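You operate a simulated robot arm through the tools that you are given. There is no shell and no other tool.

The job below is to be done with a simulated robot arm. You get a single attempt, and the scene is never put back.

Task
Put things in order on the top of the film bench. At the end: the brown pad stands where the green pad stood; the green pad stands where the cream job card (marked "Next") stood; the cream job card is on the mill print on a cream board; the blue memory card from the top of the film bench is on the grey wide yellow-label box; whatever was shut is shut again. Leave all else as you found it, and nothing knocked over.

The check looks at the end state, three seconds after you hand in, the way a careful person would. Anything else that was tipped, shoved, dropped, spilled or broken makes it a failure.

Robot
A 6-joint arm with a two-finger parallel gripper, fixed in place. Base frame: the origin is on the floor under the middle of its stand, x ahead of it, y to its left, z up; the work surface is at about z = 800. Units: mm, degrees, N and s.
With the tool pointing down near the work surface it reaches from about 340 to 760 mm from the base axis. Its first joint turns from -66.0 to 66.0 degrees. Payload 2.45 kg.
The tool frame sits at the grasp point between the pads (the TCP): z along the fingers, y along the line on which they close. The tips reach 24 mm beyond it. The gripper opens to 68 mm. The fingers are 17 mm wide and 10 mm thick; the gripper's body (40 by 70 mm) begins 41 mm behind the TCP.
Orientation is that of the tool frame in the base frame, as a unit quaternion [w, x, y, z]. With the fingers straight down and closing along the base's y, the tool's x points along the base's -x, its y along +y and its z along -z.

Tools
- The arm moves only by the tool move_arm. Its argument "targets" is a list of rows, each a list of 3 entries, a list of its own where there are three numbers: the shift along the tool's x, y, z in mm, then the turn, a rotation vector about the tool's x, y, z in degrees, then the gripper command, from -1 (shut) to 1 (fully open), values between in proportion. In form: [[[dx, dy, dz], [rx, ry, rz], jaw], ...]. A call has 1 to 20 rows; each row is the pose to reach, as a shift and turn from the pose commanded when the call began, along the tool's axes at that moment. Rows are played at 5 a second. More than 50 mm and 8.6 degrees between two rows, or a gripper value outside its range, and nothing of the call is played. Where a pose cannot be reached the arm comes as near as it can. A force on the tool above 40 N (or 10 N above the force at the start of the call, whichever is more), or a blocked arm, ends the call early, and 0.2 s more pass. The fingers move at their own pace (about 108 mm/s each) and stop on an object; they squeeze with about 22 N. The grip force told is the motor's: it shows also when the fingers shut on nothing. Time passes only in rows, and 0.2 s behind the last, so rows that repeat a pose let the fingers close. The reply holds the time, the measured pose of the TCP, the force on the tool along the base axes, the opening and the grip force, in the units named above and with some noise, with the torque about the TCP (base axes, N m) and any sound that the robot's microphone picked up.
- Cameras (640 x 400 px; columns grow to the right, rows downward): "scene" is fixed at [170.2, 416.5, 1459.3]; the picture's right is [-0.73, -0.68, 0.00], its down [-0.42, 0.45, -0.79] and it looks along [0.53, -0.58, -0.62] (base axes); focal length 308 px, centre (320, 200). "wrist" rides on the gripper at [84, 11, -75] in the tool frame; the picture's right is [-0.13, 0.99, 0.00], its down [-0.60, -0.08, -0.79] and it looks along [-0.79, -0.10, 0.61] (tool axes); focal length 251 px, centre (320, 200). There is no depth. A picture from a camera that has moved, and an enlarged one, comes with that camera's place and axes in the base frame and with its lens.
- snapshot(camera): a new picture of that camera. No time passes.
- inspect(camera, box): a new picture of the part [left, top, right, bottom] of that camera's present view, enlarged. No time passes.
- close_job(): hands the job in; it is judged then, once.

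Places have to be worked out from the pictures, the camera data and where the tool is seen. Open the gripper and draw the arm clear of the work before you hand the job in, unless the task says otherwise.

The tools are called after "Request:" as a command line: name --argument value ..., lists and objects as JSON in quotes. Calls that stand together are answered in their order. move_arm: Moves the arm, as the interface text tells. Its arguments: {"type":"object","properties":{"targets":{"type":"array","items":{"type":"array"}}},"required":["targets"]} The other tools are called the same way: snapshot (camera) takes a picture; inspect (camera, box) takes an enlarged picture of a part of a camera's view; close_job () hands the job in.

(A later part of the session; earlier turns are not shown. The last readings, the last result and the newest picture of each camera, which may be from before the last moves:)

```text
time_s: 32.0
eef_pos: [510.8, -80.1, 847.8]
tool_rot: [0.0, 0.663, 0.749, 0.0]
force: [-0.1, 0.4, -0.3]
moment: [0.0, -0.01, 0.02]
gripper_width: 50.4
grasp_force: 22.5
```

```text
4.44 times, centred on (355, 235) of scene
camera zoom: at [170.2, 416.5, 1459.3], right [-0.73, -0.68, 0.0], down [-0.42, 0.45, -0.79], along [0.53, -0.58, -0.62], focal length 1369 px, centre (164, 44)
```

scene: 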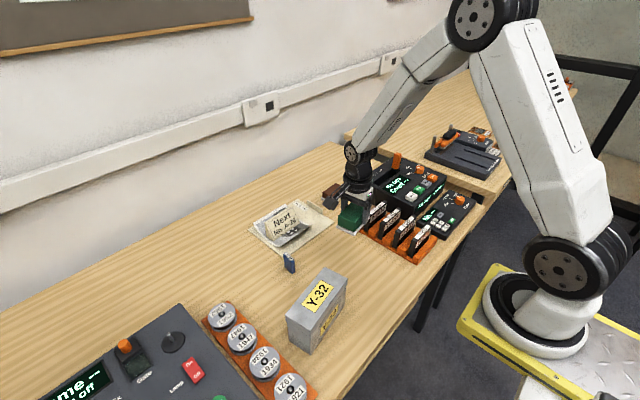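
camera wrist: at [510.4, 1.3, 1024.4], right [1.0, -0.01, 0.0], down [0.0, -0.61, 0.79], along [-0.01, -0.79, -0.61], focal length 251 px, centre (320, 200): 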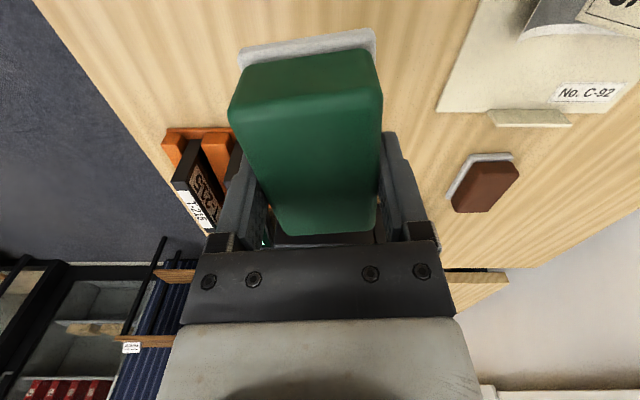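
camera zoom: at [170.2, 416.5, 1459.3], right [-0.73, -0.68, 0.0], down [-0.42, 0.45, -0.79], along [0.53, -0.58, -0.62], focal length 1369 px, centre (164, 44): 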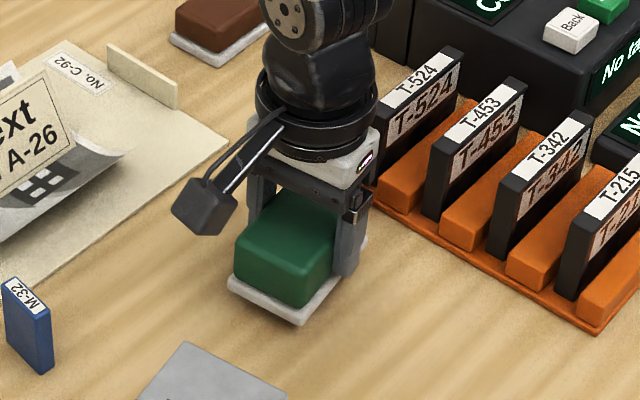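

The pad is level about 10 mm above the bench at (510.8, -80), right over the card's old spot. I'll lower slowly to contact.

Request:
move_arm --targets '[[[0, 0, 3], [0, 0, 0], -1], [[0, 0, 6], [0, 0, 0], -1], [[0, 0, 8], [0, 0, 0], -1], [[0, 0, 9], [0, 0, 0], -1], [[0, 0, 9.5], [0, 0, 0], -1], [[0, 0, 9.5], [0, 0, 0], -1]]'

```text
time_s: 33.4
eef_pos: [510.6, -81.1, 839.2]
tool_rot: [-0.001, 0.663, 0.749, 0.0]
force: [-0.2, -0.3, -0.8]
moment: [0.03, 0.0, 0.0]
gripper_width: 50.8
grasp_force: 22.4
```

There's no contact yet at z 839. I'll go on in half-millimetre steps.

Request:
move_arm --targets '[[[0, 0, 0.5], [0, 0, 0], -1], [[0, 0, 1], [0, 0, 0], -1], [[0, 0, 1.5], [0, 0, 0], -1], [[0, 0, 1.5], [0, 0, 0], -1]]'

```text
time_s: 34.4
eef_pos: [510.9, -81.0, 838.1]
tool_rot: [-0.001, 0.662, 0.749, 0.0]
force: [-0.7, 1.9, 5.4]
moment: [0.02, 0.09, 0.04]
gripper_width: 50.3
grasp_force: 22.0
```

Contact shows as 5.4 N upward, so the pad is on the bench. I'll open gradually to release it.

Request:
move_arm --targets '[[[0, 0, 0], [0, 0, 0], 0.5], [[0, 0, 0], [0, 0, 0], 0.6], [[0, 0, 0], [0, 0, 0], 0.75], [[0, 0, 0], [0, 0, 0], 0.9], [[0, 0, 0], [0, 0, 0], 1], [[0, 0, 0], [0, 0, 0], 1]]'

Request:
inspect --camera "scene" --box '[310, 190, 400, 280]'

```text
time_s: 35.8
eef_pos: [510.9, -81.0, 837.0]
tool_rot: [0.0, 0.663, 0.749, 0.0]
force: [0.2, 0.3, -0.3]
moment: [0.02, 0.04, 0.03]
gripper_width: 67.8
grasp_force: 0.0
```

```text
4.44 times, centred on (355, 235) of scene
camera zoom: at [170.2, 416.5, 1459.3], right [-0.73, -0.68, 0.0], down [-0.42, 0.45, -0.79], along [0.53, -0.58, -0.62], focal length 1369 px, centre (164, 44)
```

zoom: 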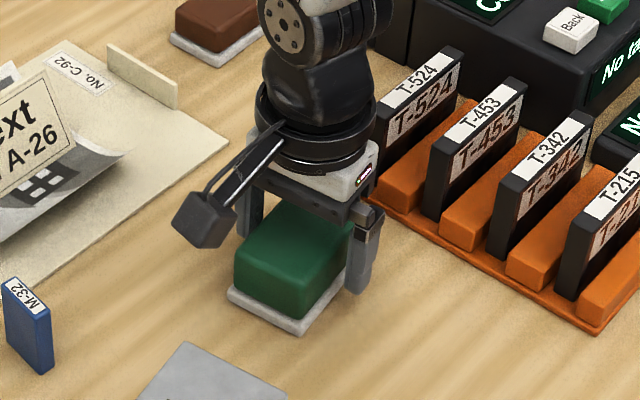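

The green pad stands free on the old card spot. I'll raise the gripper and move over to view the brown pad.

Request:
move_arm --targets '[[[0, 0, -15], [0, 0, 0], 1], [[0, 0, -40], [0, 0, 0], 1], [[0, 0, -75], [0, 0, 0], 1], [[0, 0, -113], [0, 0, 0], 1], [[-6.4, 28.2, -113], [0, 0, 1], 1], [[-12.8, 56.4, -113], [0, 0, 2], 1], [[-19.2, 84.7, -113], [0, 0, 3], 1], [[-25.6, 112.9, -113], [0, 0, 4], 1], [[-32, 141.1, -113], [0, 0, 5], 1], [[-38.5, 169.4, -113], [0, 0, 6], 1], [[-44.9, 197.6, -113], [0, 0, 7], 1], [[-44.9, 197.6, -113], [0, 0, 7], 1], [[-44.9, 197.6, -113], [0, 0, 7], 1]]'

Request:
snapshot --camera "wrist"

Request:
inspect --camera "wrist" --box '[240, 80, 400, 240]'

Request:
inspect --camera "scene" --box '[230, 180, 390, 280]'

```text
time_s: 38.6
eef_pos: [711.8, -103.9, 950.1]
tool_rot: [0.0, 0.707, 0.707, 0.0]
force: [0.4, -0.4, 0.6]
moment: [-0.02, 0.0, -0.01]
gripper_width: 68.0
grasp_force: 0.1
```

```text
taken
camera wrist: at [723.0, -19.3, 1024.2], right [0.99, -0.13, 0.0], down [-0.08, -0.6, 0.79], along [-0.1, -0.79, -0.61], focal length 251 px, centre (320, 200)
```

wrist: 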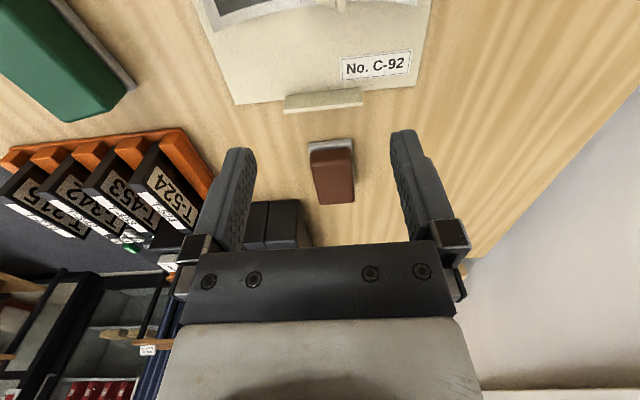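

```text
2.50 times, centred on (320, 160) of wrist
camera zoom: at [723.0, -19.3, 1024.2], right [0.99, -0.13, 0.0], down [-0.08, -0.6, 0.79], along [-0.1, -0.79, -0.61], focal length 629 px, centre (320, 300)
```

zoom: 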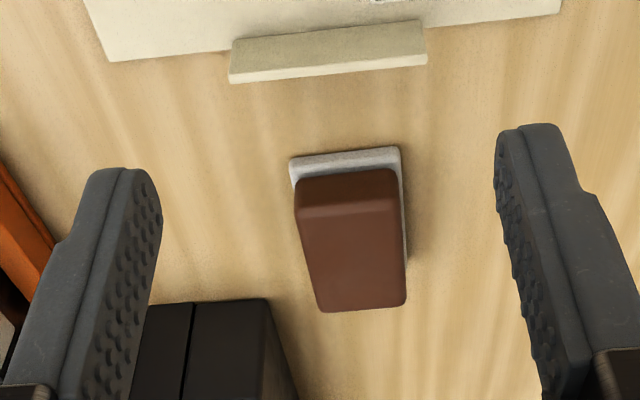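

```text
4.00 times, centred on (310, 230) of scene
camera zoom: at [170.2, 416.5, 1459.3], right [-0.73, -0.68, 0.0], down [-0.42, 0.45, -0.79], along [0.53, -0.58, -0.62], focal length 1232 px, centre (360, 80)
```

zoom: 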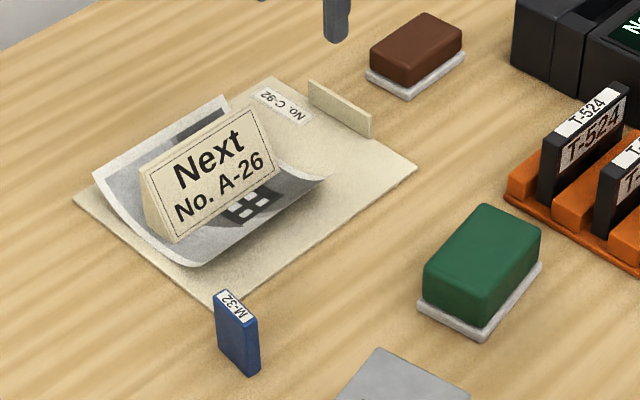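

The brown pad centres on about (711.5, -244) and is about 33 mm tall with clear space around it. I'll move above it at z 900, near the edge of reach, and check the measured pose.

Request:
move_arm --targets '[[[-28, 0, 5], [0, 0, 0], 1], [[-56, 0, 15], [0, 0, 0], 1], [[-84, 0, 27], [0, 0, 0], 1], [[-112, 0, 39], [0, 0, 0], 1], [[-138, 0, 50], [0, 0, 0], 1], [[-138, 0, 50], [0, 0, 0], 1], [[-138, 0, 50], [0, 0, 0], 1]]'

Request:
snapshot --camera "wrist"

Request:
inspect --camera "scene" --box '[300, 140, 390, 220]'

```text
time_s: 40.2
eef_pos: [712.0, -239.1, 902.7]
tool_rot: [0.0, 0.707, 0.707, -0.001]
force: [-0.2, 0.1, 0.4]
moment: [-0.02, 0.01, 0.0]
gripper_width: 68.1
grasp_force: 0.1
```

```text
taken
camera wrist: at [723.7, -156.6, 976.7], right [0.99, -0.13, 0.0], down [-0.08, -0.6, 0.79], along [-0.1, -0.79, -0.61], focal length 251 px, centre (320, 200)
```

wrist: 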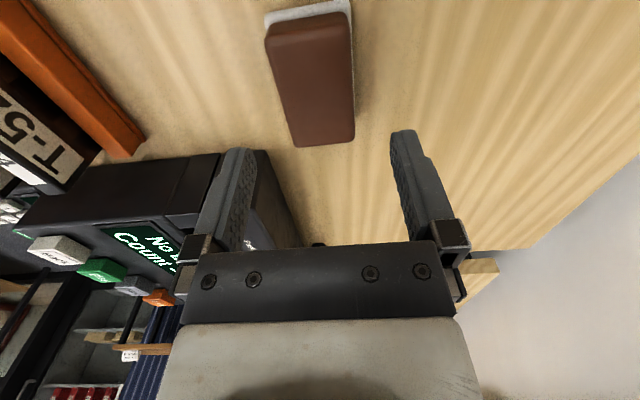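

```text
5.00 times, centred on (345, 180) of scene
camera zoom: at [170.2, 416.5, 1459.3], right [-0.73, -0.68, 0.0], down [-0.42, 0.45, -0.79], along [0.53, -0.58, -0.62], focal length 1540 px, centre (195, 300)
```

zoom: 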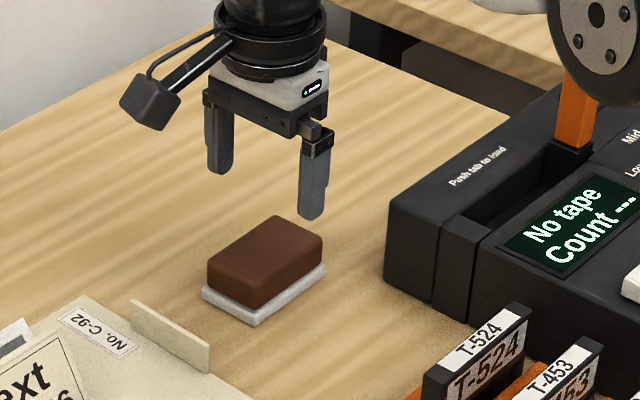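

At this pose the arm reads (712, -239), and the block spans x about 690–733, so the jaws are centred on it. I'll descend to TCP z about 836 and stop to check.

Request:
move_arm --targets '[[[0, 0, 16], [0, 0, 0], 1], [[0, 0, 32], [0, 0, 0], 1], [[0, 0, 46], [0, 0, 0], 1], [[0, 0, 58], [0, 0, 0], 1], [[0, 0, 65], [0, 0, 0], 1], [[0, 0, 65], [0, 0, 0], 1]]'

Request:
snapshot --camera "wrist"

Request:
inspect --camera "scene" --box '[310, 160, 380, 220]'

```text
time_s: 41.6
eef_pos: [709.7, -238.4, 836.1]
tool_rot: [0.001, 0.707, 0.707, 0.0]
force: [0.7, 0.6, -0.1]
moment: [-0.03, 0.03, -0.01]
gripper_width: 68.0
grasp_force: 0.1
```

```text
taken
camera wrist: at [721.3, -155.8, 910.7], right [0.99, -0.13, 0.0], down [-0.08, -0.6, 0.79], along [-0.1, -0.79, -0.61], focal length 251 px, centre (320, 200)
```

wrist: 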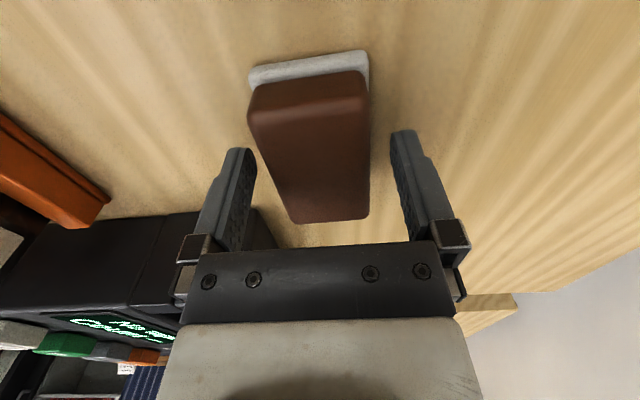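

```text
6.67 times, centred on (345, 190) of scene
camera zoom: at [170.2, 416.5, 1459.3], right [-0.73, -0.68, 0.0], down [-0.42, 0.45, -0.79], along [0.53, -0.58, -0.62], focal length 2054 px, centre (153, 267)
```

zoom: 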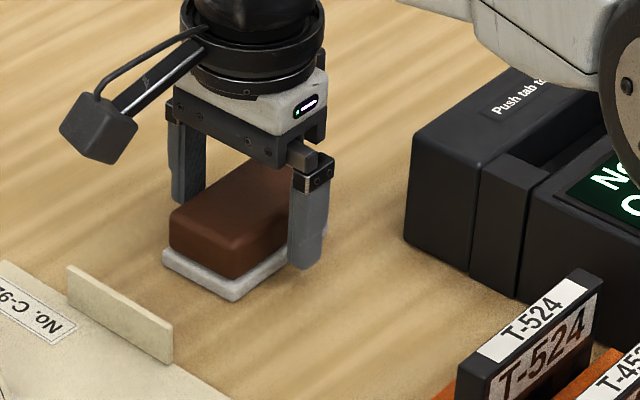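

The fingers are on either side of the brown block with the tips above the white rim. I'll close on it.

Request:
move_arm --targets '[[[0, 1, 0.5], [0, 0, 0], 0.7], [[0, 1, 0.5], [0, 0, 0], 0.45], [[0, 1, 0.5], [0, 0, 0], -1], [[0, 1, 0.5], [0, 0, 0], -1], [[0, 1, 0.5], [0, 0, 0], -1]]'

Request:
snapshot --camera "wrist"

Request:
inspect --camera "scene" --box '[310, 160, 380, 220]'

```text
time_s: 42.8
eef_pos: [710.4, -239.0, 836.2]
tool_rot: [0.0, 0.707, 0.707, 0.0]
force: [-0.4, 0.7, 0.8]
moment: [-0.01, 0.01, 0.0]
gripper_width: 45.1
grasp_force: 22.2
```

```text
taken
camera wrist: at [721.6, -155.6, 910.4], right [0.99, -0.13, 0.0], down [-0.08, -0.6, 0.79], along [-0.1, -0.79, -0.61], focal length 251 px, centre (320, 200)
```

wrist: 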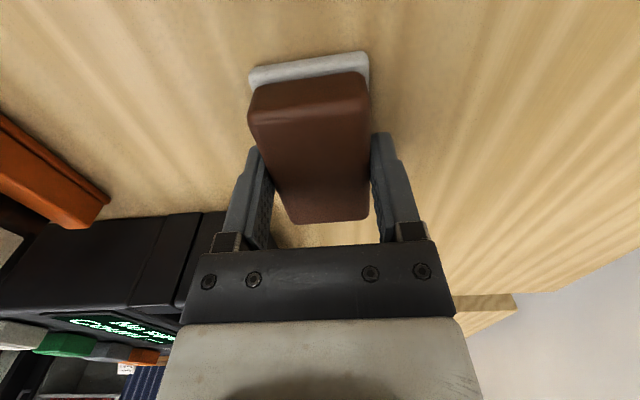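

```text
6.67 times, centred on (345, 190) of scene
camera zoom: at [170.2, 416.6, 1459.3], right [-0.73, -0.68, 0.0], down [-0.42, 0.45, -0.79], along [0.53, -0.58, -0.62], focal length 2054 px, centre (153, 267)
```

zoom: 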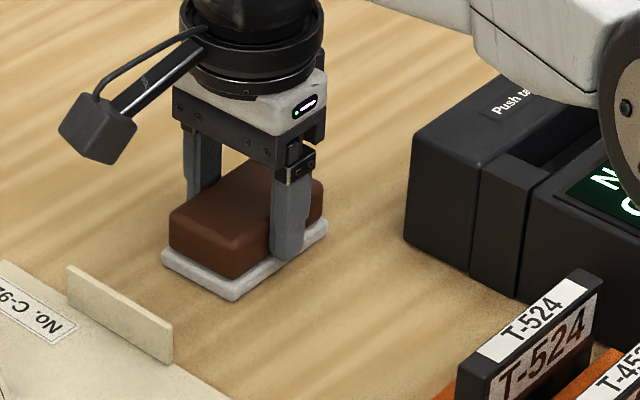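

The gripper holds the brown pad at 45 mm. The pad's centre sits about 4.5 mm to the -y side of the TCP. I'll lift straight up to z about 950 and check that it's secure.

Request:
move_arm --targets '[[[0, 0, -3], [0, 0, 0], -1], [[0, 0, -8], [0, 0, 0], -1], [[0, 0, -20], [0, 0, 0], -1], [[0, 0, -40], [0, 0, 0], -1], [[0, 0, -62], [0, 0, 0], -1], [[0, 0, -86], [0, 0, 0], -1], [[0, 0, -115], [0, 0, 0], -1], [[0, 0, -115], [0, 0, 0], -1]]'

Request:
inspect --camera "scene" --box '[290, 120, 390, 220]'

Request:
snapshot --camera "wrist"

```text
time_s: 44.6
eef_pos: [712.9, -241.3, 950.2]
tool_rot: [0.0, 0.707, 0.707, 0.0]
force: [0.6, -0.6, -0.9]
moment: [0.0, 0.05, -0.02]
gripper_width: 45.5
grasp_force: 21.8
```

```text
4.00 times, centred on (340, 170) of scene
camera zoom: at [170.2, 416.5, 1459.3], right [-0.73, -0.68, 0.0], down [-0.42, 0.45, -0.79], along [0.53, -0.58, -0.62], focal length 1232 px, centre (240, 320)
```

zoom: 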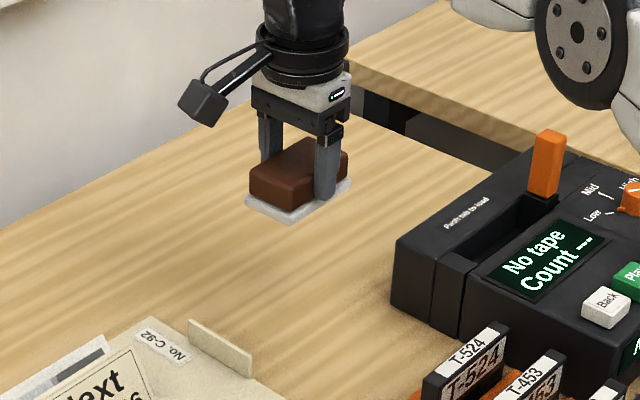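

```text
taken
camera wrist: at [724.2, -157.5, 1024.6], right [0.99, -0.13, 0.0], down [-0.08, -0.6, 0.79], along [-0.1, -0.79, -0.61], focal length 251 px, centre (320, 200)
```

wrist: 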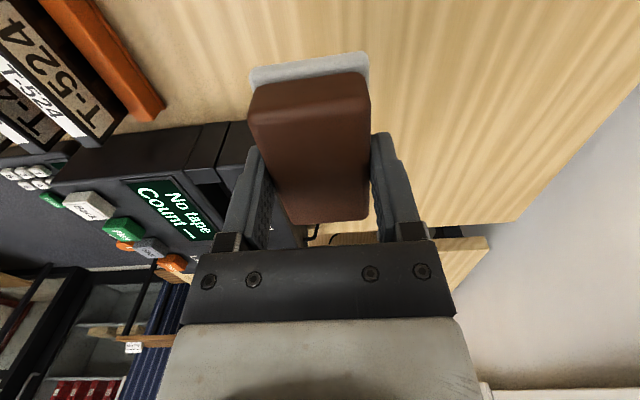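

The grip is secure and the pad is level. I'll carry it at about z 965, well above the print and the card, to the green pad's old spot at (671.5, 178).

Request:
move_arm --targets '[[[15, -1.5, -8], [0, 0, 0], -1], [[42, -4.2, -15], [0, 0, 0], -1], [[70, -7, -15], [0, 0, 0], -1], [[98, -9.7, -15], [0, 0, 0], -1], [[126, -12.4, -15], [0, 0, 0], -1], [[154, -15.2, -15], [0, 0, 0], -1], [[182, -18, -15], [0, 0, 0], -1], [[210, -20.7, -15], [0, 0, 0], -1], [[238, -23.5, -15], [0, 0, 0], -1], [[266, -26.3, -15], [0, 0, 0], -1], [[294, -29, -15], [0, 0, 0], -1], [[322, -31.8, -15], [0, 0, 0], -1], [[350, -34.5, -15], [0, 0, 0], -1], [[378, -37.3, -15], [0, 0, 0], -1], [[402, -39.7, -15], [0, 0, 0], -1], [[420.5, -41.5, -15], [0, 0, 0], -1], [[420.5, -41.5, -15], [0, 0, 0], -1], [[420.5, -41.5, -15], [0, 0, 0], -1]]'

Request:
snapshot --camera "scene"

Request:
snapshot --camera "wrist"

```text
time_s: 48.4
eef_pos: [673.6, 181.3, 965.8]
tool_rot: [0.0, 0.707, 0.707, 0.0]
force: [0.2, 0.5, 0.0]
moment: [0.02, 0.07, 0.0]
gripper_width: 45.5
grasp_force: 22.0
```

```text
taken
```

scene: 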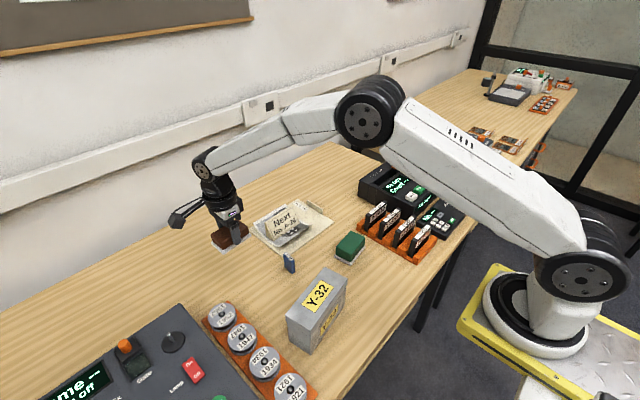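

```text
taken
camera wrist: at [683.4, 265.1, 1040.1], right [0.99, -0.13, 0.0], down [-0.08, -0.6, 0.79], along [-0.1, -0.79, -0.61], focal length 251 px, centre (320, 200)
```

wrist: 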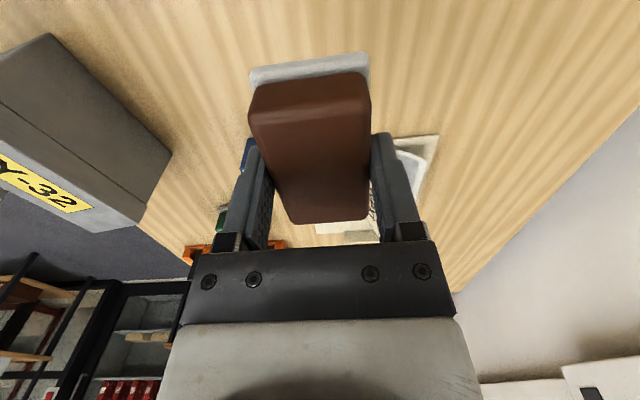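

The pad is over the green pad's old spot and clear of everything. I'll lower to about 10 mm above the bench.

Request:
move_arm --targets '[[[0, 0, 22], [0, 0, 0], -1], [[0, 0, 44], [0, 0, 0], -1], [[0, 0, 66], [0, 0, 0], -1], [[0, 0, 88], [0, 0, 0], -1], [[0, 0, 106], [0, 0, 0], -1], [[0, 0, 118], [0, 0, 0], -1], [[0, 0, 118], [0, 0, 0], -1], [[0, 0, 118], [0, 0, 0], -1]]'

Request:
inspect --camera "scene" --box '[210, 240, 270, 300]'

```text
time_s: 50.2
eef_pos: [671.6, 181.5, 846.3]
tool_rot: [0.0, 0.707, 0.707, -0.001]
force: [0.0, -0.6, -0.1]
moment: [0.04, -0.02, -0.03]
gripper_width: 45.3
grasp_force: 21.9
```

```text
6.67 times, centred on (240, 270) of scene
camera zoom: at [170.2, 416.6, 1459.3], right [-0.73, -0.68, 0.0], down [-0.42, 0.45, -0.79], along [0.53, -0.58, -0.62], focal length 2054 px, centre (853, -267)
```

zoom: 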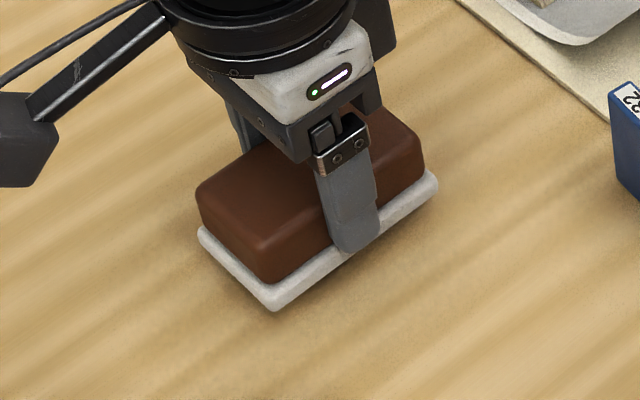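

In this view the brown pad sits within about 2 mm of the green pad's old footprint. I'll trim by (-1.5, -1) mm and lower slowly.

Request:
move_arm --targets '[[[-1, -1.5, 3], [0, 0, 0], -1], [[-1, -1.5, 6], [0, 0, 0], -1], [[-1, -1.5, 8], [0, 0, 0], -1], [[-1, -1.5, 9], [0, 0, 0], -1], [[-1, -1.5, 9.5], [0, 0, 0], -1], [[-1, -1.5, 9.5], [0, 0, 0], -1]]'

```text
time_s: 51.6
eef_pos: [669.3, 180.8, 837.5]
tool_rot: [0.0, 0.707, 0.707, 0.0]
force: [0.5, 0.9, 0.2]
moment: [-0.02, 0.0, -0.01]
gripper_width: 45.3
grasp_force: 22.3
```

No contact yet at z 837.5, so I'll continue in half-millimetre steps.

Request:
move_arm --targets '[[[0, 0, 0.5], [0, 0, 0], -1], [[0, 0, 1], [0, 0, 0], -1], [[0, 0, 1.5], [0, 0, 0], -1], [[0, 0, 2], [0, 0, 0], -1], [[0, 0, 2], [0, 0, 0], -1]]'

```text
time_s: 52.8
eef_pos: [669.8, 180.8, 836.4]
tool_rot: [0.0, 0.707, 0.707, 0.0]
force: [-1.5, -1.4, 2.7]
moment: [-0.07, 0.04, 0.02]
gripper_width: 45.4
grasp_force: 22.3
```

Light contact of 2.7 N shows the pad is on the bench. I'll open gradually to let go.

Request:
move_arm --targets '[[[0, 0, 0], [0, 0, 0], 0.36], [[0, 0, 0], [0, 0, 0], 0.45], [[0, 0, 0], [0, 0, 0], 0.6], [[0, 0, 0], [0, 0, 0], 0.8], [[0, 0, 0], [0, 0, 0], 1], [[0, 0, 0], [0, 0, 0], 1]]'

Request:
inspect --camera "scene" --box '[210, 240, 270, 300]'

```text
time_s: 54.2
eef_pos: [669.5, 181.2, 835.6]
tool_rot: [-0.001, 0.707, 0.707, -0.001]
force: [-0.2, -0.3, 0.4]
moment: [0.0, -0.01, -0.01]
gripper_width: 68.1
grasp_force: 0.1
```

```text
6.67 times, centred on (240, 270) of scene
camera zoom: at [170.2, 416.5, 1459.3], right [-0.73, -0.68, 0.0], down [-0.42, 0.45, -0.79], along [0.53, -0.58, -0.62], focal length 2054 px, centre (853, -267)
```

zoom: 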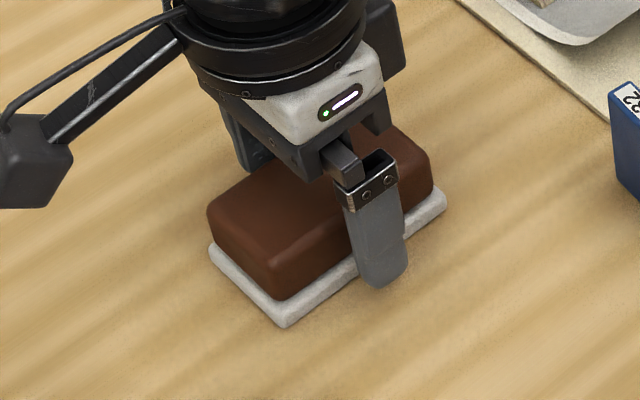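

The brown pad stands within about 3 mm of the green pad's old footprint. I'll raise clear and move to view the blue memory card.

Request:
move_arm --targets '[[[0, 0, -12], [0, 0, 0], 1], [[0, 0, -30], [0, 0, 0], 1], [[0, 0, -55], [0, 0, 0], 1], [[0, 0, -85], [0, 0, 0], 1], [[0, 0, -115], [0, 0, 0], 1], [[2, -20, -115], [0, 0, 0], 1], [[4, -40, -115], [0, 0, 0], 1], [[6, -60, -115], [0, 0, 0], 1], [[8, -79, -115], [0, 0, 0], 1], [[8, -79, -115], [0, 0, 0], 1], [[8, -79, -115], [0, 0, 0], 1]]'

Request:
snapshot --camera "wrist"

Request:
inspect --camera "wrist" --box '[240, 40, 400, 200]'

Request:
inspect --camera "scene" --box '[210, 180, 390, 300]'

```text
time_s: 56.6
eef_pos: [590.7, 188.0, 948.8]
tool_rot: [0.001, 0.707, 0.707, 0.0]
force: [-0.6, 0.7, 0.4]
moment: [0.0, -0.02, 0.02]
gripper_width: 67.9
grasp_force: 0.1
```

```text
taken
camera wrist: at [602.0, 270.5, 1024.1], right [0.99, -0.13, 0.0], down [-0.08, -0.6, 0.79], along [-0.1, -0.79, -0.61], focal length 251 px, centre (320, 200)
```

wrist: 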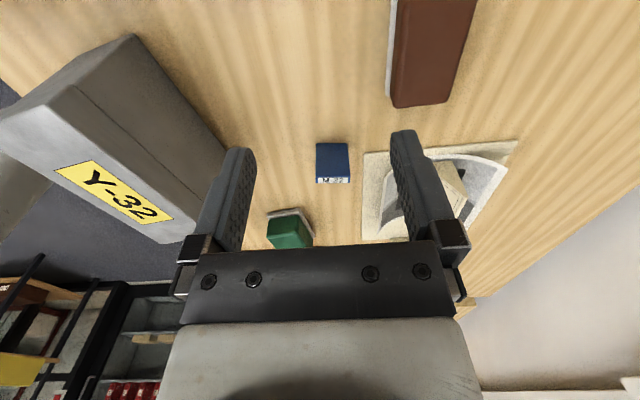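

```text
2.50 times, centred on (320, 120) of wrist
camera zoom: at [602.0, 270.5, 1024.1], right [0.99, -0.13, 0.0], down [-0.08, -0.6, 0.79], along [-0.1, -0.79, -0.61], focal length 629 px, centre (320, 400)
```

zoom: 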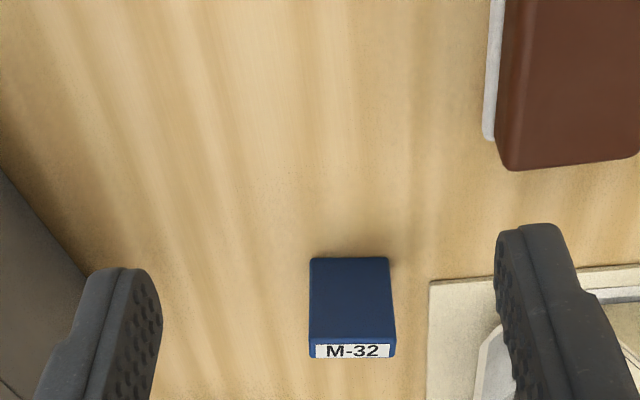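

```text
3.33 times, centred on (300, 240) of scene
camera zoom: at [170.2, 416.5, 1459.3], right [-0.73, -0.68, 0.0], down [-0.42, 0.45, -0.79], along [0.53, -0.58, -0.62], focal length 1027 px, centre (387, 67)
```

zoom: 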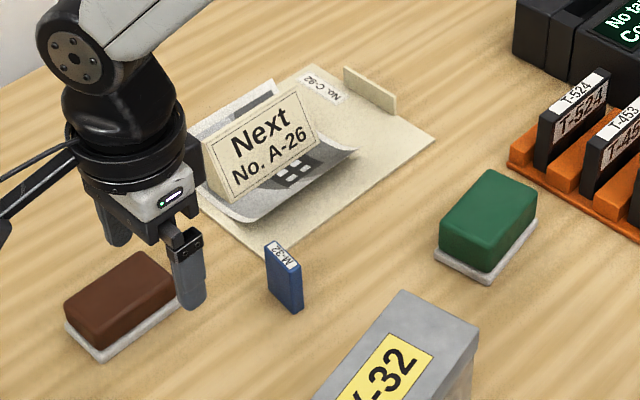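

The blue card's centre is about (591, 79.5), with yaw about -6.5°. Before moving it I'll get a better look at the box top from this wrist viewpoint, to pin down its height.

Request:
inspect --camera "wrist" --box '[0, 20, 240, 260]'

Request:
inspect --camera "scene" --box '[280, 262, 350, 322]'

```text
1.67 times, centred on (120, 140) of wrist
camera zoom: at [602.0, 270.5, 1024.1], right [0.99, -0.13, 0.0], down [-0.08, -0.6, 0.79], along [-0.1, -0.79, -0.61], focal length 419 px, centre (653, 300)
```

zoom: 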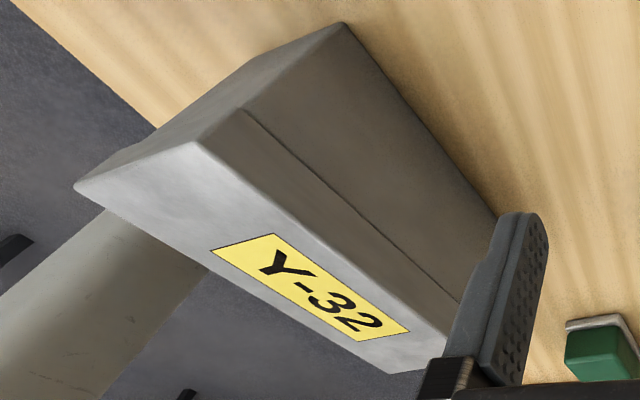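

```text
6.67 times, centred on (315, 292) of scene
camera zoom: at [170.2, 416.5, 1459.3], right [-0.73, -0.68, 0.0], down [-0.42, 0.45, -0.79], along [0.53, -0.58, -0.62], focal length 2054 px, centre (353, -413)
```

zoom: 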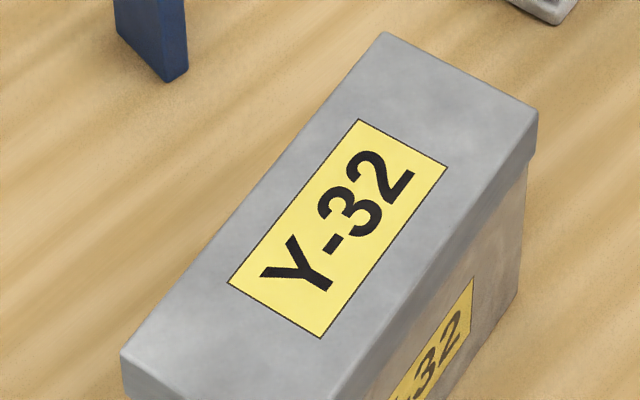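

Triangulating the label corners gives the box top at z about 904.8, centred at (431, 139.5). Now I'll move above the blue card with the jaws turned to its yaw.

Request:
move_arm --targets '[[[-22, 0, 5], [0, 0, 1.3], 1], [[-44, 0, 15], [0, 0, 2.6], 1], [[-66, 0, 28], [0, 0, 3.9], 1], [[-88, 0, 44], [0, 0, 5.2], 1], [[-109, 0, 60], [0, 0, 6.5], 1], [[-109, 0, 60], [0, 0, 6.5], 1], [[-109, 0, 60], [0, 0, 6.5], 1]]'

Request:
snapshot --camera "wrist"

Request:
inspect --camera "scene" --box '[250, 210, 330, 290]'

```text
time_s: 58.2
eef_pos: [591.4, 80.8, 889.5]
tool_rot: [0.0, 0.746, 0.666, 0.0]
force: [0.2, 0.3, 0.1]
moment: [0.02, 0.02, -0.03]
gripper_width: 68.0
grasp_force: 0.0
```

```text
taken
camera wrist: at [611.4, 161.2, 963.0], right [0.97, -0.24, 0.0], down [-0.15, -0.59, 0.79], along [-0.19, -0.77, -0.61], focal length 251 px, centre (320, 200)
```

wrist: 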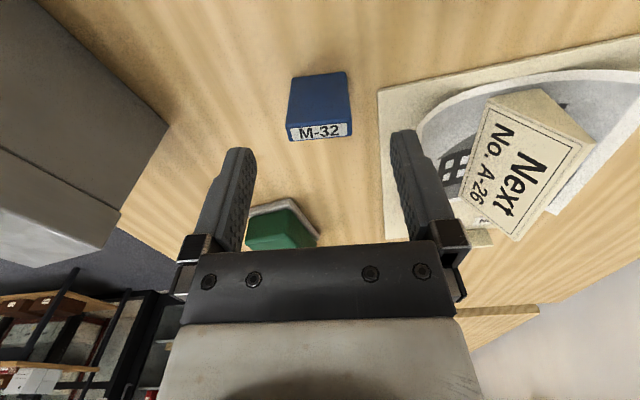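

```text
5.00 times, centred on (290, 250) of scene
camera zoom: at [170.2, 416.5, 1459.3], right [-0.73, -0.68, 0.0], down [-0.42, 0.45, -0.79], along [0.53, -0.58, -0.62], focal length 1540 px, centre (470, -50)
```

zoom: 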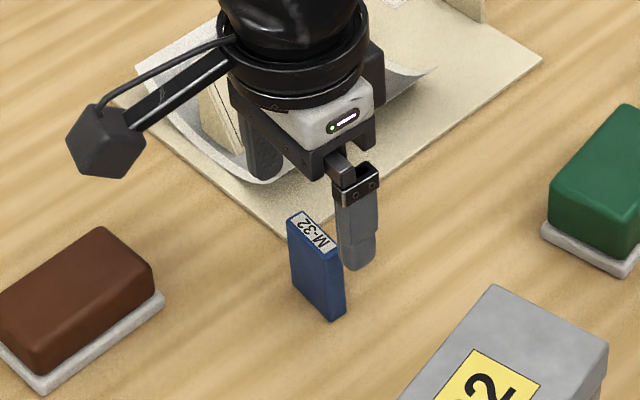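

The blue card is centred at (590.6, 79.5) and the TCP is within about 1 mm of that. I'll descend to z about 836, which keeps the +x fingertip above the board's corner.

Request:
move_arm --targets '[[[-1, -0.5, 14], [0, 0, 0], 1], [[-1, -0.5, 28], [0, 0, 0], 1], [[-1, -0.5, 40], [0, 0, 0], 1], [[-1, -0.5, 49], [0, 0, 0], 1], [[-1, -0.5, 54], [0, 0, 0], 1], [[-1, -0.5, 54], [0, 0, 0], 1]]'

Request:
snapshot --camera "wrist"

Request:
inspect --camera "scene" --box '[250, 220, 320, 290]'

```text
time_s: 59.6
eef_pos: [590.7, 78.7, 835.9]
tool_rot: [0.0, 0.746, 0.666, 0.0]
force: [-0.4, 0.0, -0.8]
moment: [0.02, 0.0, -0.01]
gripper_width: 68.3
grasp_force: 0.1
```

```text
taken
camera wrist: at [611.1, 160.0, 910.7], right [0.97, -0.24, 0.0], down [-0.15, -0.59, 0.79], along [-0.19, -0.77, -0.61], focal length 251 px, centre (320, 200)
```

wrist: 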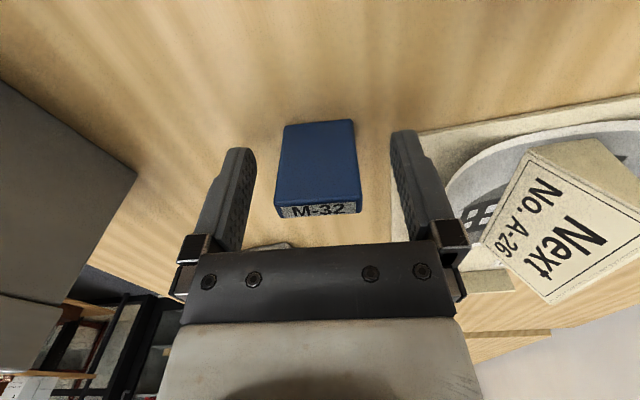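

```text
5.71 times, centred on (285, 255) of scene
camera zoom: at [170.2, 416.5, 1459.3], right [-0.73, -0.68, 0.0], down [-0.42, 0.45, -0.79], along [0.53, -0.58, -0.62], focal length 1760 px, centre (520, -114)
```

zoom: 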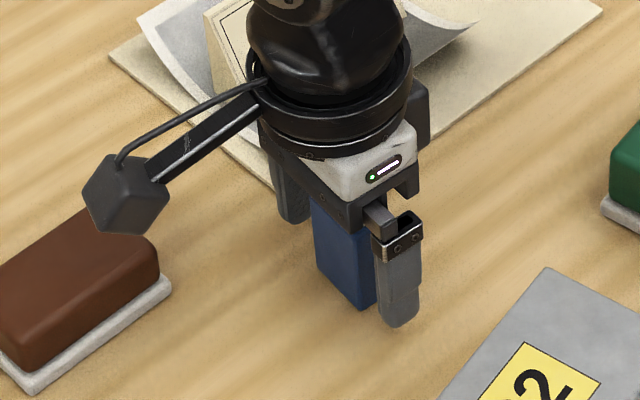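

The blue card stands centred between the fingers. I'll close on it in steps.

Request:
move_arm --targets '[[[0, 0, 0], [0, 0, 0], 0.5], [[0, 0, 0], [0, 0, 0], 0.25], [[0, 0, 0], [0, 0, 0], 0.1], [[0, 0, 0], [0, 0, 0], -1], [[0, 0, 0], [0, 0, 0], -1], [[0, 0, 0], [0, 0, 0], -1]]'

Request:
snapshot --camera "wrist"

Request:
inspect --camera "scene" --box '[250, 220, 320, 290]'

```text
time_s: 61.0
eef_pos: [589.4, 78.5, 837.1]
tool_rot: [-0.001, 0.746, 0.666, 0.0]
force: [-0.5, 0.2, -1.1]
moment: [0.0, -0.02, -0.01]
gripper_width: 35.4
grasp_force: 22.0
```

```text
taken
camera wrist: at [611.0, 160.0, 910.8], right [0.97, -0.24, 0.0], down [-0.15, -0.59, 0.79], along [-0.19, -0.77, -0.61], focal length 251 px, centre (320, 200)
```

wrist: 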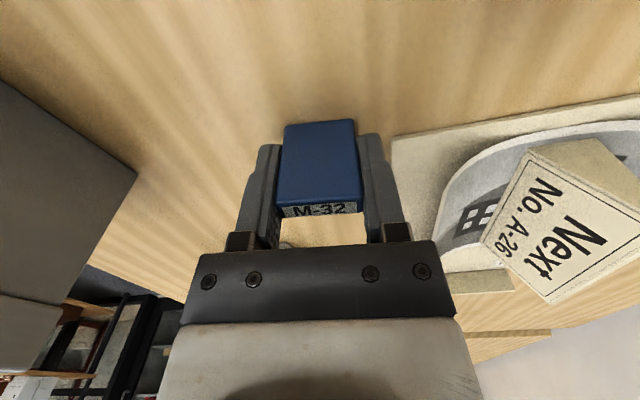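

```text
5.71 times, centred on (285, 255) of scene
camera zoom: at [170.2, 416.5, 1459.3], right [-0.73, -0.68, 0.0], down [-0.42, 0.45, -0.79], along [0.53, -0.58, -0.62], focal length 1760 px, centre (520, -114)
```

zoom: 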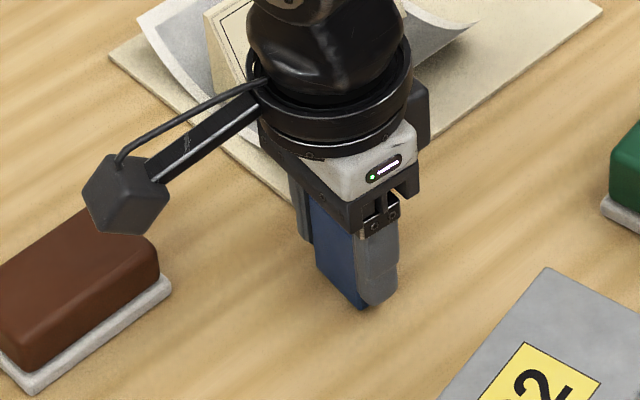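

The gripper holds the blue card at 35.4 mm. I'll lift it first, to z about 900, and check that it hangs straight.

Request:
move_arm --targets '[[[0, 0, -3], [0, 0, 0], -1], [[0, 0, -8], [0, 0, 0], -1], [[0, 0, -20], [0, 0, 0], -1], [[0, 0, -40], [0, 0, 0], -1], [[0, 0, -64], [0, 0, 0], -1], [[0, 0, -64], [0, 0, 0], -1]]'

Request:
inspect --camera "scene" --box '[250, 200, 330, 280]'

Request:
snapshot --camera "wrist"

```text
time_s: 62.4
eef_pos: [589.9, 76.7, 900.5]
tool_rot: [0.0, 0.746, 0.665, 0.0]
force: [0.0, -0.1, 0.7]
moment: [0.0, 0.01, 0.03]
gripper_width: 35.5
grasp_force: 21.9
```

```text
5.00 times, centred on (290, 240) of scene
camera zoom: at [170.2, 416.5, 1459.3], right [-0.73, -0.68, 0.0], down [-0.42, 0.45, -0.79], along [0.53, -0.58, -0.62], focal length 1540 px, centre (470, 0)
```

zoom: 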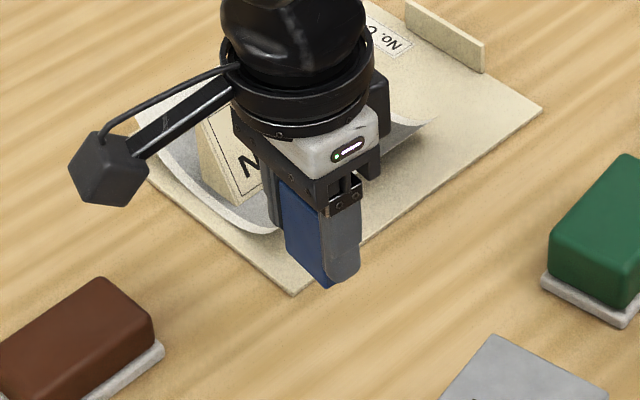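

```text
taken
camera wrist: at [610.5, 158.3, 975.1], right [0.97, -0.24, 0.0], down [-0.15, -0.59, 0.79], along [-0.19, -0.77, -0.61], focal length 251 px, centre (320, 200)
```

wrist: 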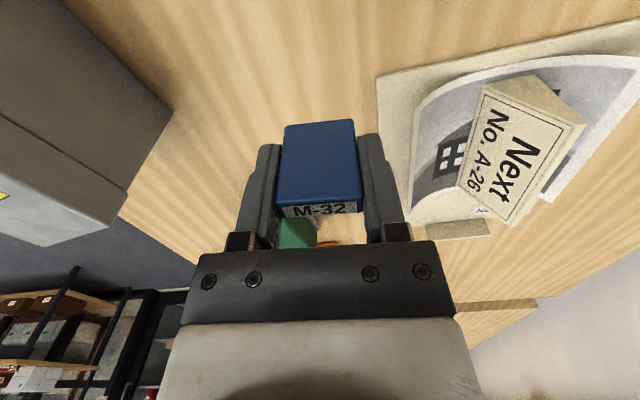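

The blue card hangs upright and steady. I'll raise to z about 1000 and carry it over the box centre, turning to match the box's yaw.

Request:
move_arm --targets '[[[0, 0, -25], [0, 0, 0], -1], [[0, 0, -50], [0, 0, 0], -1], [[0, 0, -75], [0, 0, 0], -1], [[0, 0, -100], [0, 0, 0], -1], [[5.2, -20.6, -100], [0, 0, -1.9], -1], [[10.5, -41.3, -100], [0, 0, -3.8], -1], [[15.7, -62, -100], [0, 0, -5.6], -1], [[21, -82.6, -100], [0, 0, -7.5], -1], [[26.2, -103.2, -100], [0, 0, -9.4], -1], [[31.5, -123.9, -100], [0, 0, -11.3], -1], [[36.7, -144.5, -100], [0, 0, -13.2], -1], [[42, -165.2, -100], [0, 0, -15], -1], [[42, -165.2, -100], [0, 0, -15], -1], [[42, -165.2, -100], [0, 0, -15], -1]]'

Request:
snapshot --camera "wrist"

Request:
inspect --camera "scene" --box '[240, 200, 400, 360]'

```text
time_s: 65.4
eef_pos: [430.4, 139.6, 1002.5]
tool_rot: [0.0, 0.653, 0.758, 0.0]
force: [-0.6, 0.1, 0.7]
moment: [-0.01, -0.01, -0.02]
gripper_width: 35.3
grasp_force: 21.6
```

```text
taken
camera wrist: at [430.0, 222.7, 1076.6], right [1.0, 0.02, 0.0], down [0.01, -0.61, 0.79], along [0.02, -0.79, -0.61], focal length 251 px, centre (320, 200)
```

wrist: 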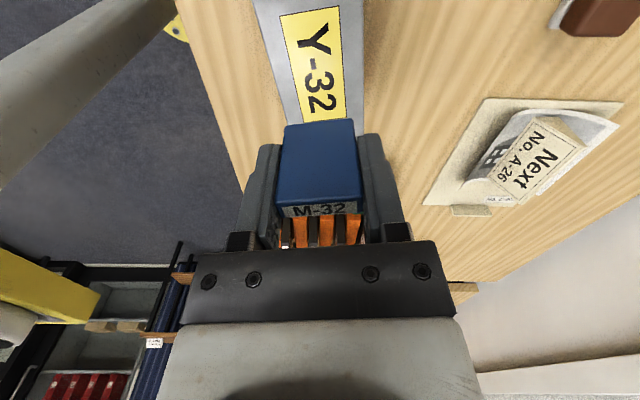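

```text
2.50 times, centred on (320, 280) of scene
camera zoom: at [170.2, 416.6, 1459.3], right [-0.73, -0.68, 0.0], down [-0.42, 0.45, -0.79], along [0.53, -0.58, -0.62], focal length 770 px, centre (320, 0)
```

zoom: 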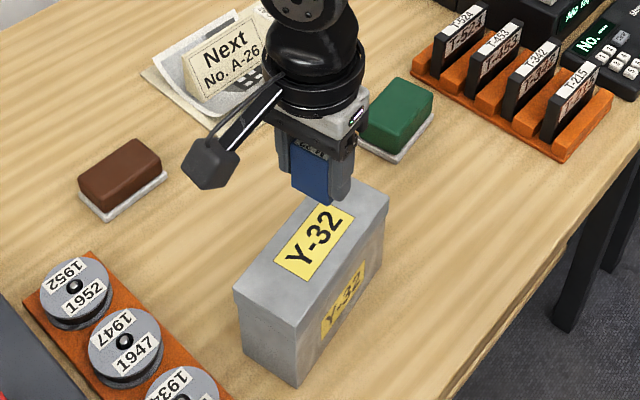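

The card is over the box centre at (430.4, 139.6). I'll lower to about 11 mm above the lid and check.

Request:
move_arm --targets '[[[0, 0, 14], [0, 0, 0], -1], [[0, 0, 28], [0, 0, 0], -1], [[0, 0, 40], [0, 0, 0], -1], [[0, 0, 48], [0, 0, 0], -1], [[0, 0, 48], [0, 0, 0], -1]]'

Request:
inspect --camera "scene" --box '[270, 220, 370, 320]'

Request:
snapshot --camera "wrist"

```text
time_s: 66.6
eef_pos: [430.8, 139.0, 952.0]
tool_rot: [0.0, 0.653, 0.758, 0.0]
force: [0.1, 1.7, -0.5]
moment: [0.01, 0.04, -0.01]
gripper_width: 35.5
grasp_force: 22.0
```

```text
4.00 times, centred on (320, 270) of scene
camera zoom: at [170.2, 416.6, 1459.3], right [-0.73, -0.68, 0.0], down [-0.42, 0.45, -0.79], along [0.53, -0.58, -0.62], focal length 1232 px, centre (320, -80)
```

zoom: 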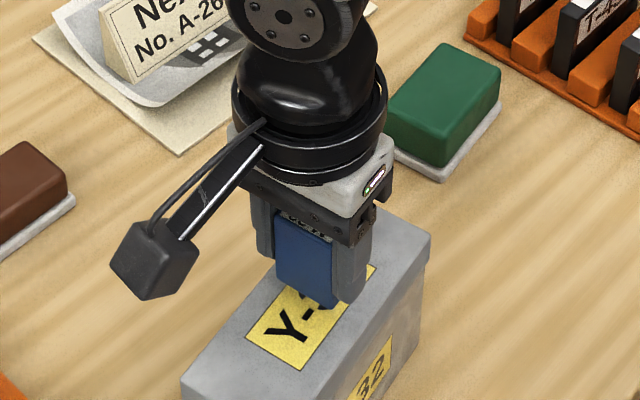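

```text
taken
camera wrist: at [430.4, 222.8, 1027.8], right [1.0, 0.02, 0.0], down [0.01, -0.61, 0.79], along [0.01, -0.79, -0.61], focal length 251 px, centre (320, 200)
```

wrist: 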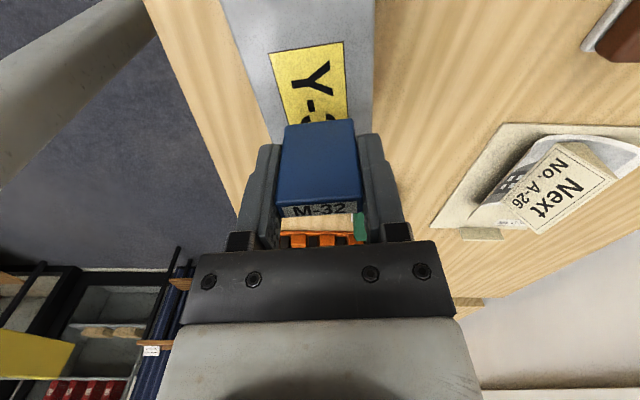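

The card is centred over the lid and vertical. I'll lower it slowly.

Request:
move_arm --targets '[[[0, 0, 3], [0, 0, 0], -1], [[0, 0, 6], [0, 0, 0], -1], [[0, 0, 8], [0, 0, 0], -1], [[0, 0, 9], [0, 0, 0], -1], [[0, 0, 9], [0, 0, 0], -1]]'

```text
time_s: 67.8
eef_pos: [430.8, 137.9, 942.3]
tool_rot: [0.0, 0.653, 0.757, 0.0]
force: [0.3, 0.6, -1.5]
moment: [0.02, 0.02, 0.01]
gripper_width: 35.6
grasp_force: 21.9
```

No contact yet at z 942.3, so I'll go on in half-millimetre steps.

Request:
move_arm --targets '[[[0, 0, 0.5], [0, 0, 0], -1], [[0, 0, 1], [0, 0, 0], -1], [[0, 0, 1.5], [0, 0, 0], -1], [[0, 0, 1.5], [0, 0, 0], -1]]'

```text
time_s: 68.8
eef_pos: [430.7, 137.9, 943.4]
tool_rot: [0.0, 0.653, 0.758, 0.0]
force: [0.2, 0.3, -0.2]
moment: [0.0, 0.03, -0.02]
gripper_width: 35.6
grasp_force: 22.0
```

There's still no clear contact. I'll take a few more half-millimetre steps.

Request:
move_arm --targets '[[[0, 0, 0.5], [0, 0, 0], -1], [[0, 0, 1], [0, 0, 0], -1], [[0, 0, 1.5], [0, 0, 0], -1], [[0, 0, 1.5], [0, 0, 0], -1]]'

Request:
inspect --camera "scene" --box '[290, 250, 350, 310]'

```text
time_s: 69.8
eef_pos: [431.0, 140.4, 941.2]
tool_rot: [0.001, 0.653, 0.758, 0.001]
force: [-3.9, 0.1, 13.9]
moment: [0.03, 0.11, 0.0]
gripper_width: 35.5
grasp_force: 21.6
```

```text
6.67 times, centred on (320, 280) of scene
camera zoom: at [169.9, 416.5, 1459.4], right [-0.73, -0.68, 0.0], down [-0.42, 0.45, -0.79], along [0.53, -0.58, -0.62], focal length 2054 px, centre (320, -333)
```

zoom: 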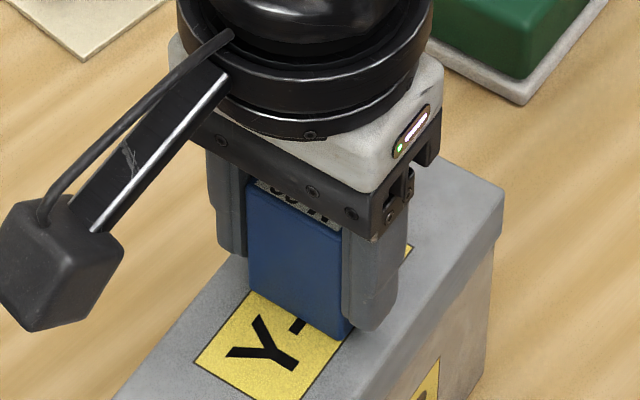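

The card is firmly on the lid at 13.9 N. I'll ease up about 0.7 mm to relieve the press, then open gradually.

Request:
move_arm --targets '[[[0, 0, -0.4], [0, 0, 0], -1], [[0, 0, -0.7], [0, 0, 0], -1], [[0, 0, -0.7], [0, 0, 0], -1]]'

```text
time_s: 70.6
eef_pos: [430.5, 137.9, 941.7]
tool_rot: [0.0, 0.653, 0.758, 0.0]
force: [1.1, 0.3, 3.6]
moment: [0.03, -0.06, 0.01]
gripper_width: 35.3
grasp_force: 21.8
```

The contact is now light, at 3.6 N. I'll release gradually.

Request:
move_arm --targets '[[[0, 0, 0], [0, 0, 0], 0.07], [[0, 0, 0], [0, 0, 0], 0.12], [[0, 0, 0], [0, 0, 0], 0.2], [[0, 0, 0], [0, 0, 0], 0.35], [[0, 0, 0], [0, 0, 0], 0.5], [[0, 0, 0], [0, 0, 0], 0.6], [[0, 0, 0], [0, 0, 0], 0.6]]'

Request:
inspect --camera "scene" --box '[290, 250, 350, 310]'

Request:
snapshot --camera "wrist"

```text
time_s: 72.2
eef_pos: [431.3, 137.8, 941.8]
tool_rot: [0.0, 0.653, 0.758, 0.0]
force: [0.3, 0.2, -0.1]
moment: [0.01, 0.01, -0.02]
gripper_width: 54.6
grasp_force: 0.1
```

```text
6.67 times, centred on (320, 280) of scene
camera zoom: at [170.2, 416.5, 1459.3], right [-0.73, -0.68, 0.0], down [-0.42, 0.45, -0.79], along [0.53, -0.58, -0.62], focal length 2054 px, centre (320, -333)
```

zoom: 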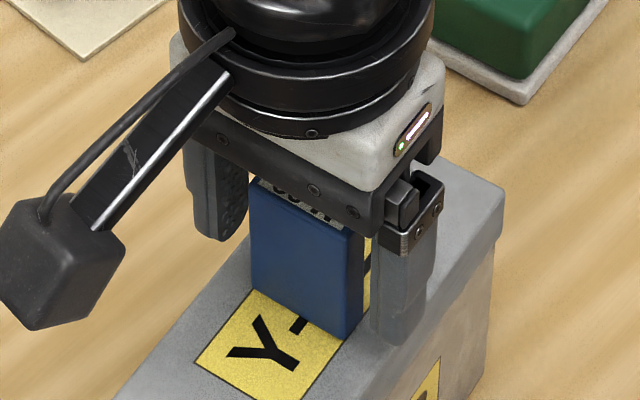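

```text
taken
camera wrist: at [429.5, 222.4, 1016.1], right [1.0, 0.02, 0.0], down [0.01, -0.61, 0.79], along [0.01, -0.79, -0.61], focal length 251 px, centre (320, 200)
```

wrist: 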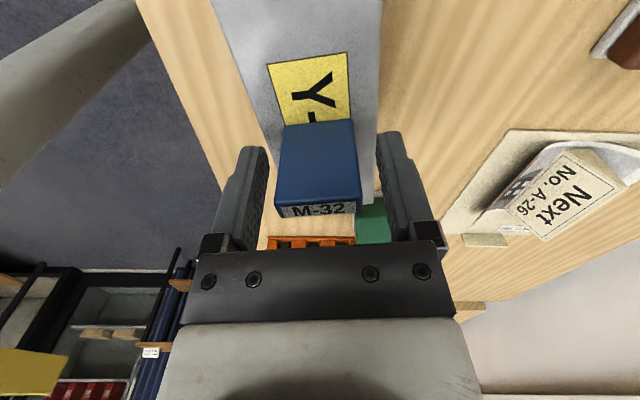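

The blue card stands on its own on the box. I'll raise straight up slowly, then draw the arm clear.

Request:
move_arm --targets '[[[0, 0, -8], [0, 0, 0], 0.6], [[0, 0, -18], [0, 0, 0], 0.6], [[0, 0, -32], [0, 0, 0], 0.6], [[0, 0, -50], [0, 0, 0], 0.6], [[0, 0, -75], [0, 0, 0], 0.6], [[0, 0, -105], [0, 0, 0], 1], [[0, 0, -135], [0, 0, 0], 1], [[0, 0, -165], [0, 0, 0], 1], [[0, 0, -195], [0, 0, 0], 1], [[0, 0, -195], [0, 0, 0], 1]]'

Request:
snapshot --camera "scene"

Request:
inspect --camera "scene" --box '[200, 180, 400, 360]'

```text
time_s: 74.4
eef_pos: [431.5, 137.0, 1137.6]
tool_rot: [-0.001, 0.653, 0.757, -0.001]
force: [-0.8, -0.6, -1.0]
moment: [0.03, -0.02, 0.02]
gripper_width: 67.9
grasp_force: 0.1
```

```text
taken
```

scene: 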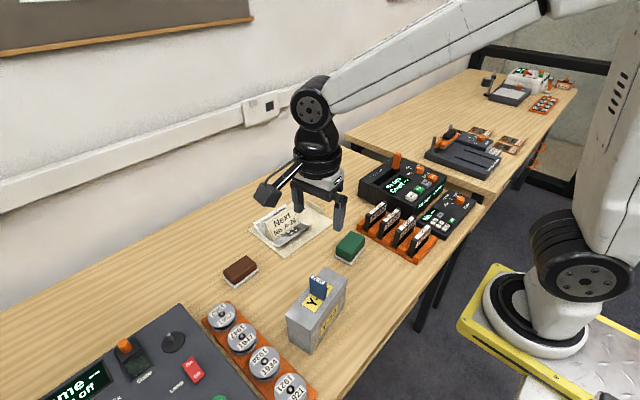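

```text
2.22 times, centred on (300, 270) of scene
camera zoom: at [170.2, 416.5, 1459.3], right [-0.73, -0.68, 0.0], down [-0.42, 0.45, -0.79], along [0.53, -0.58, -0.62], focal length 685 px, centre (364, 44)
```

zoom: 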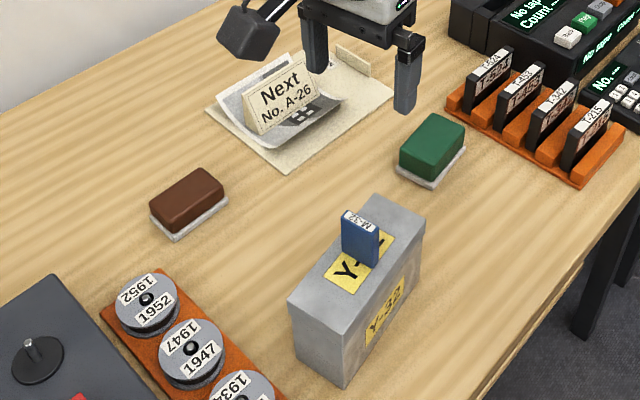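

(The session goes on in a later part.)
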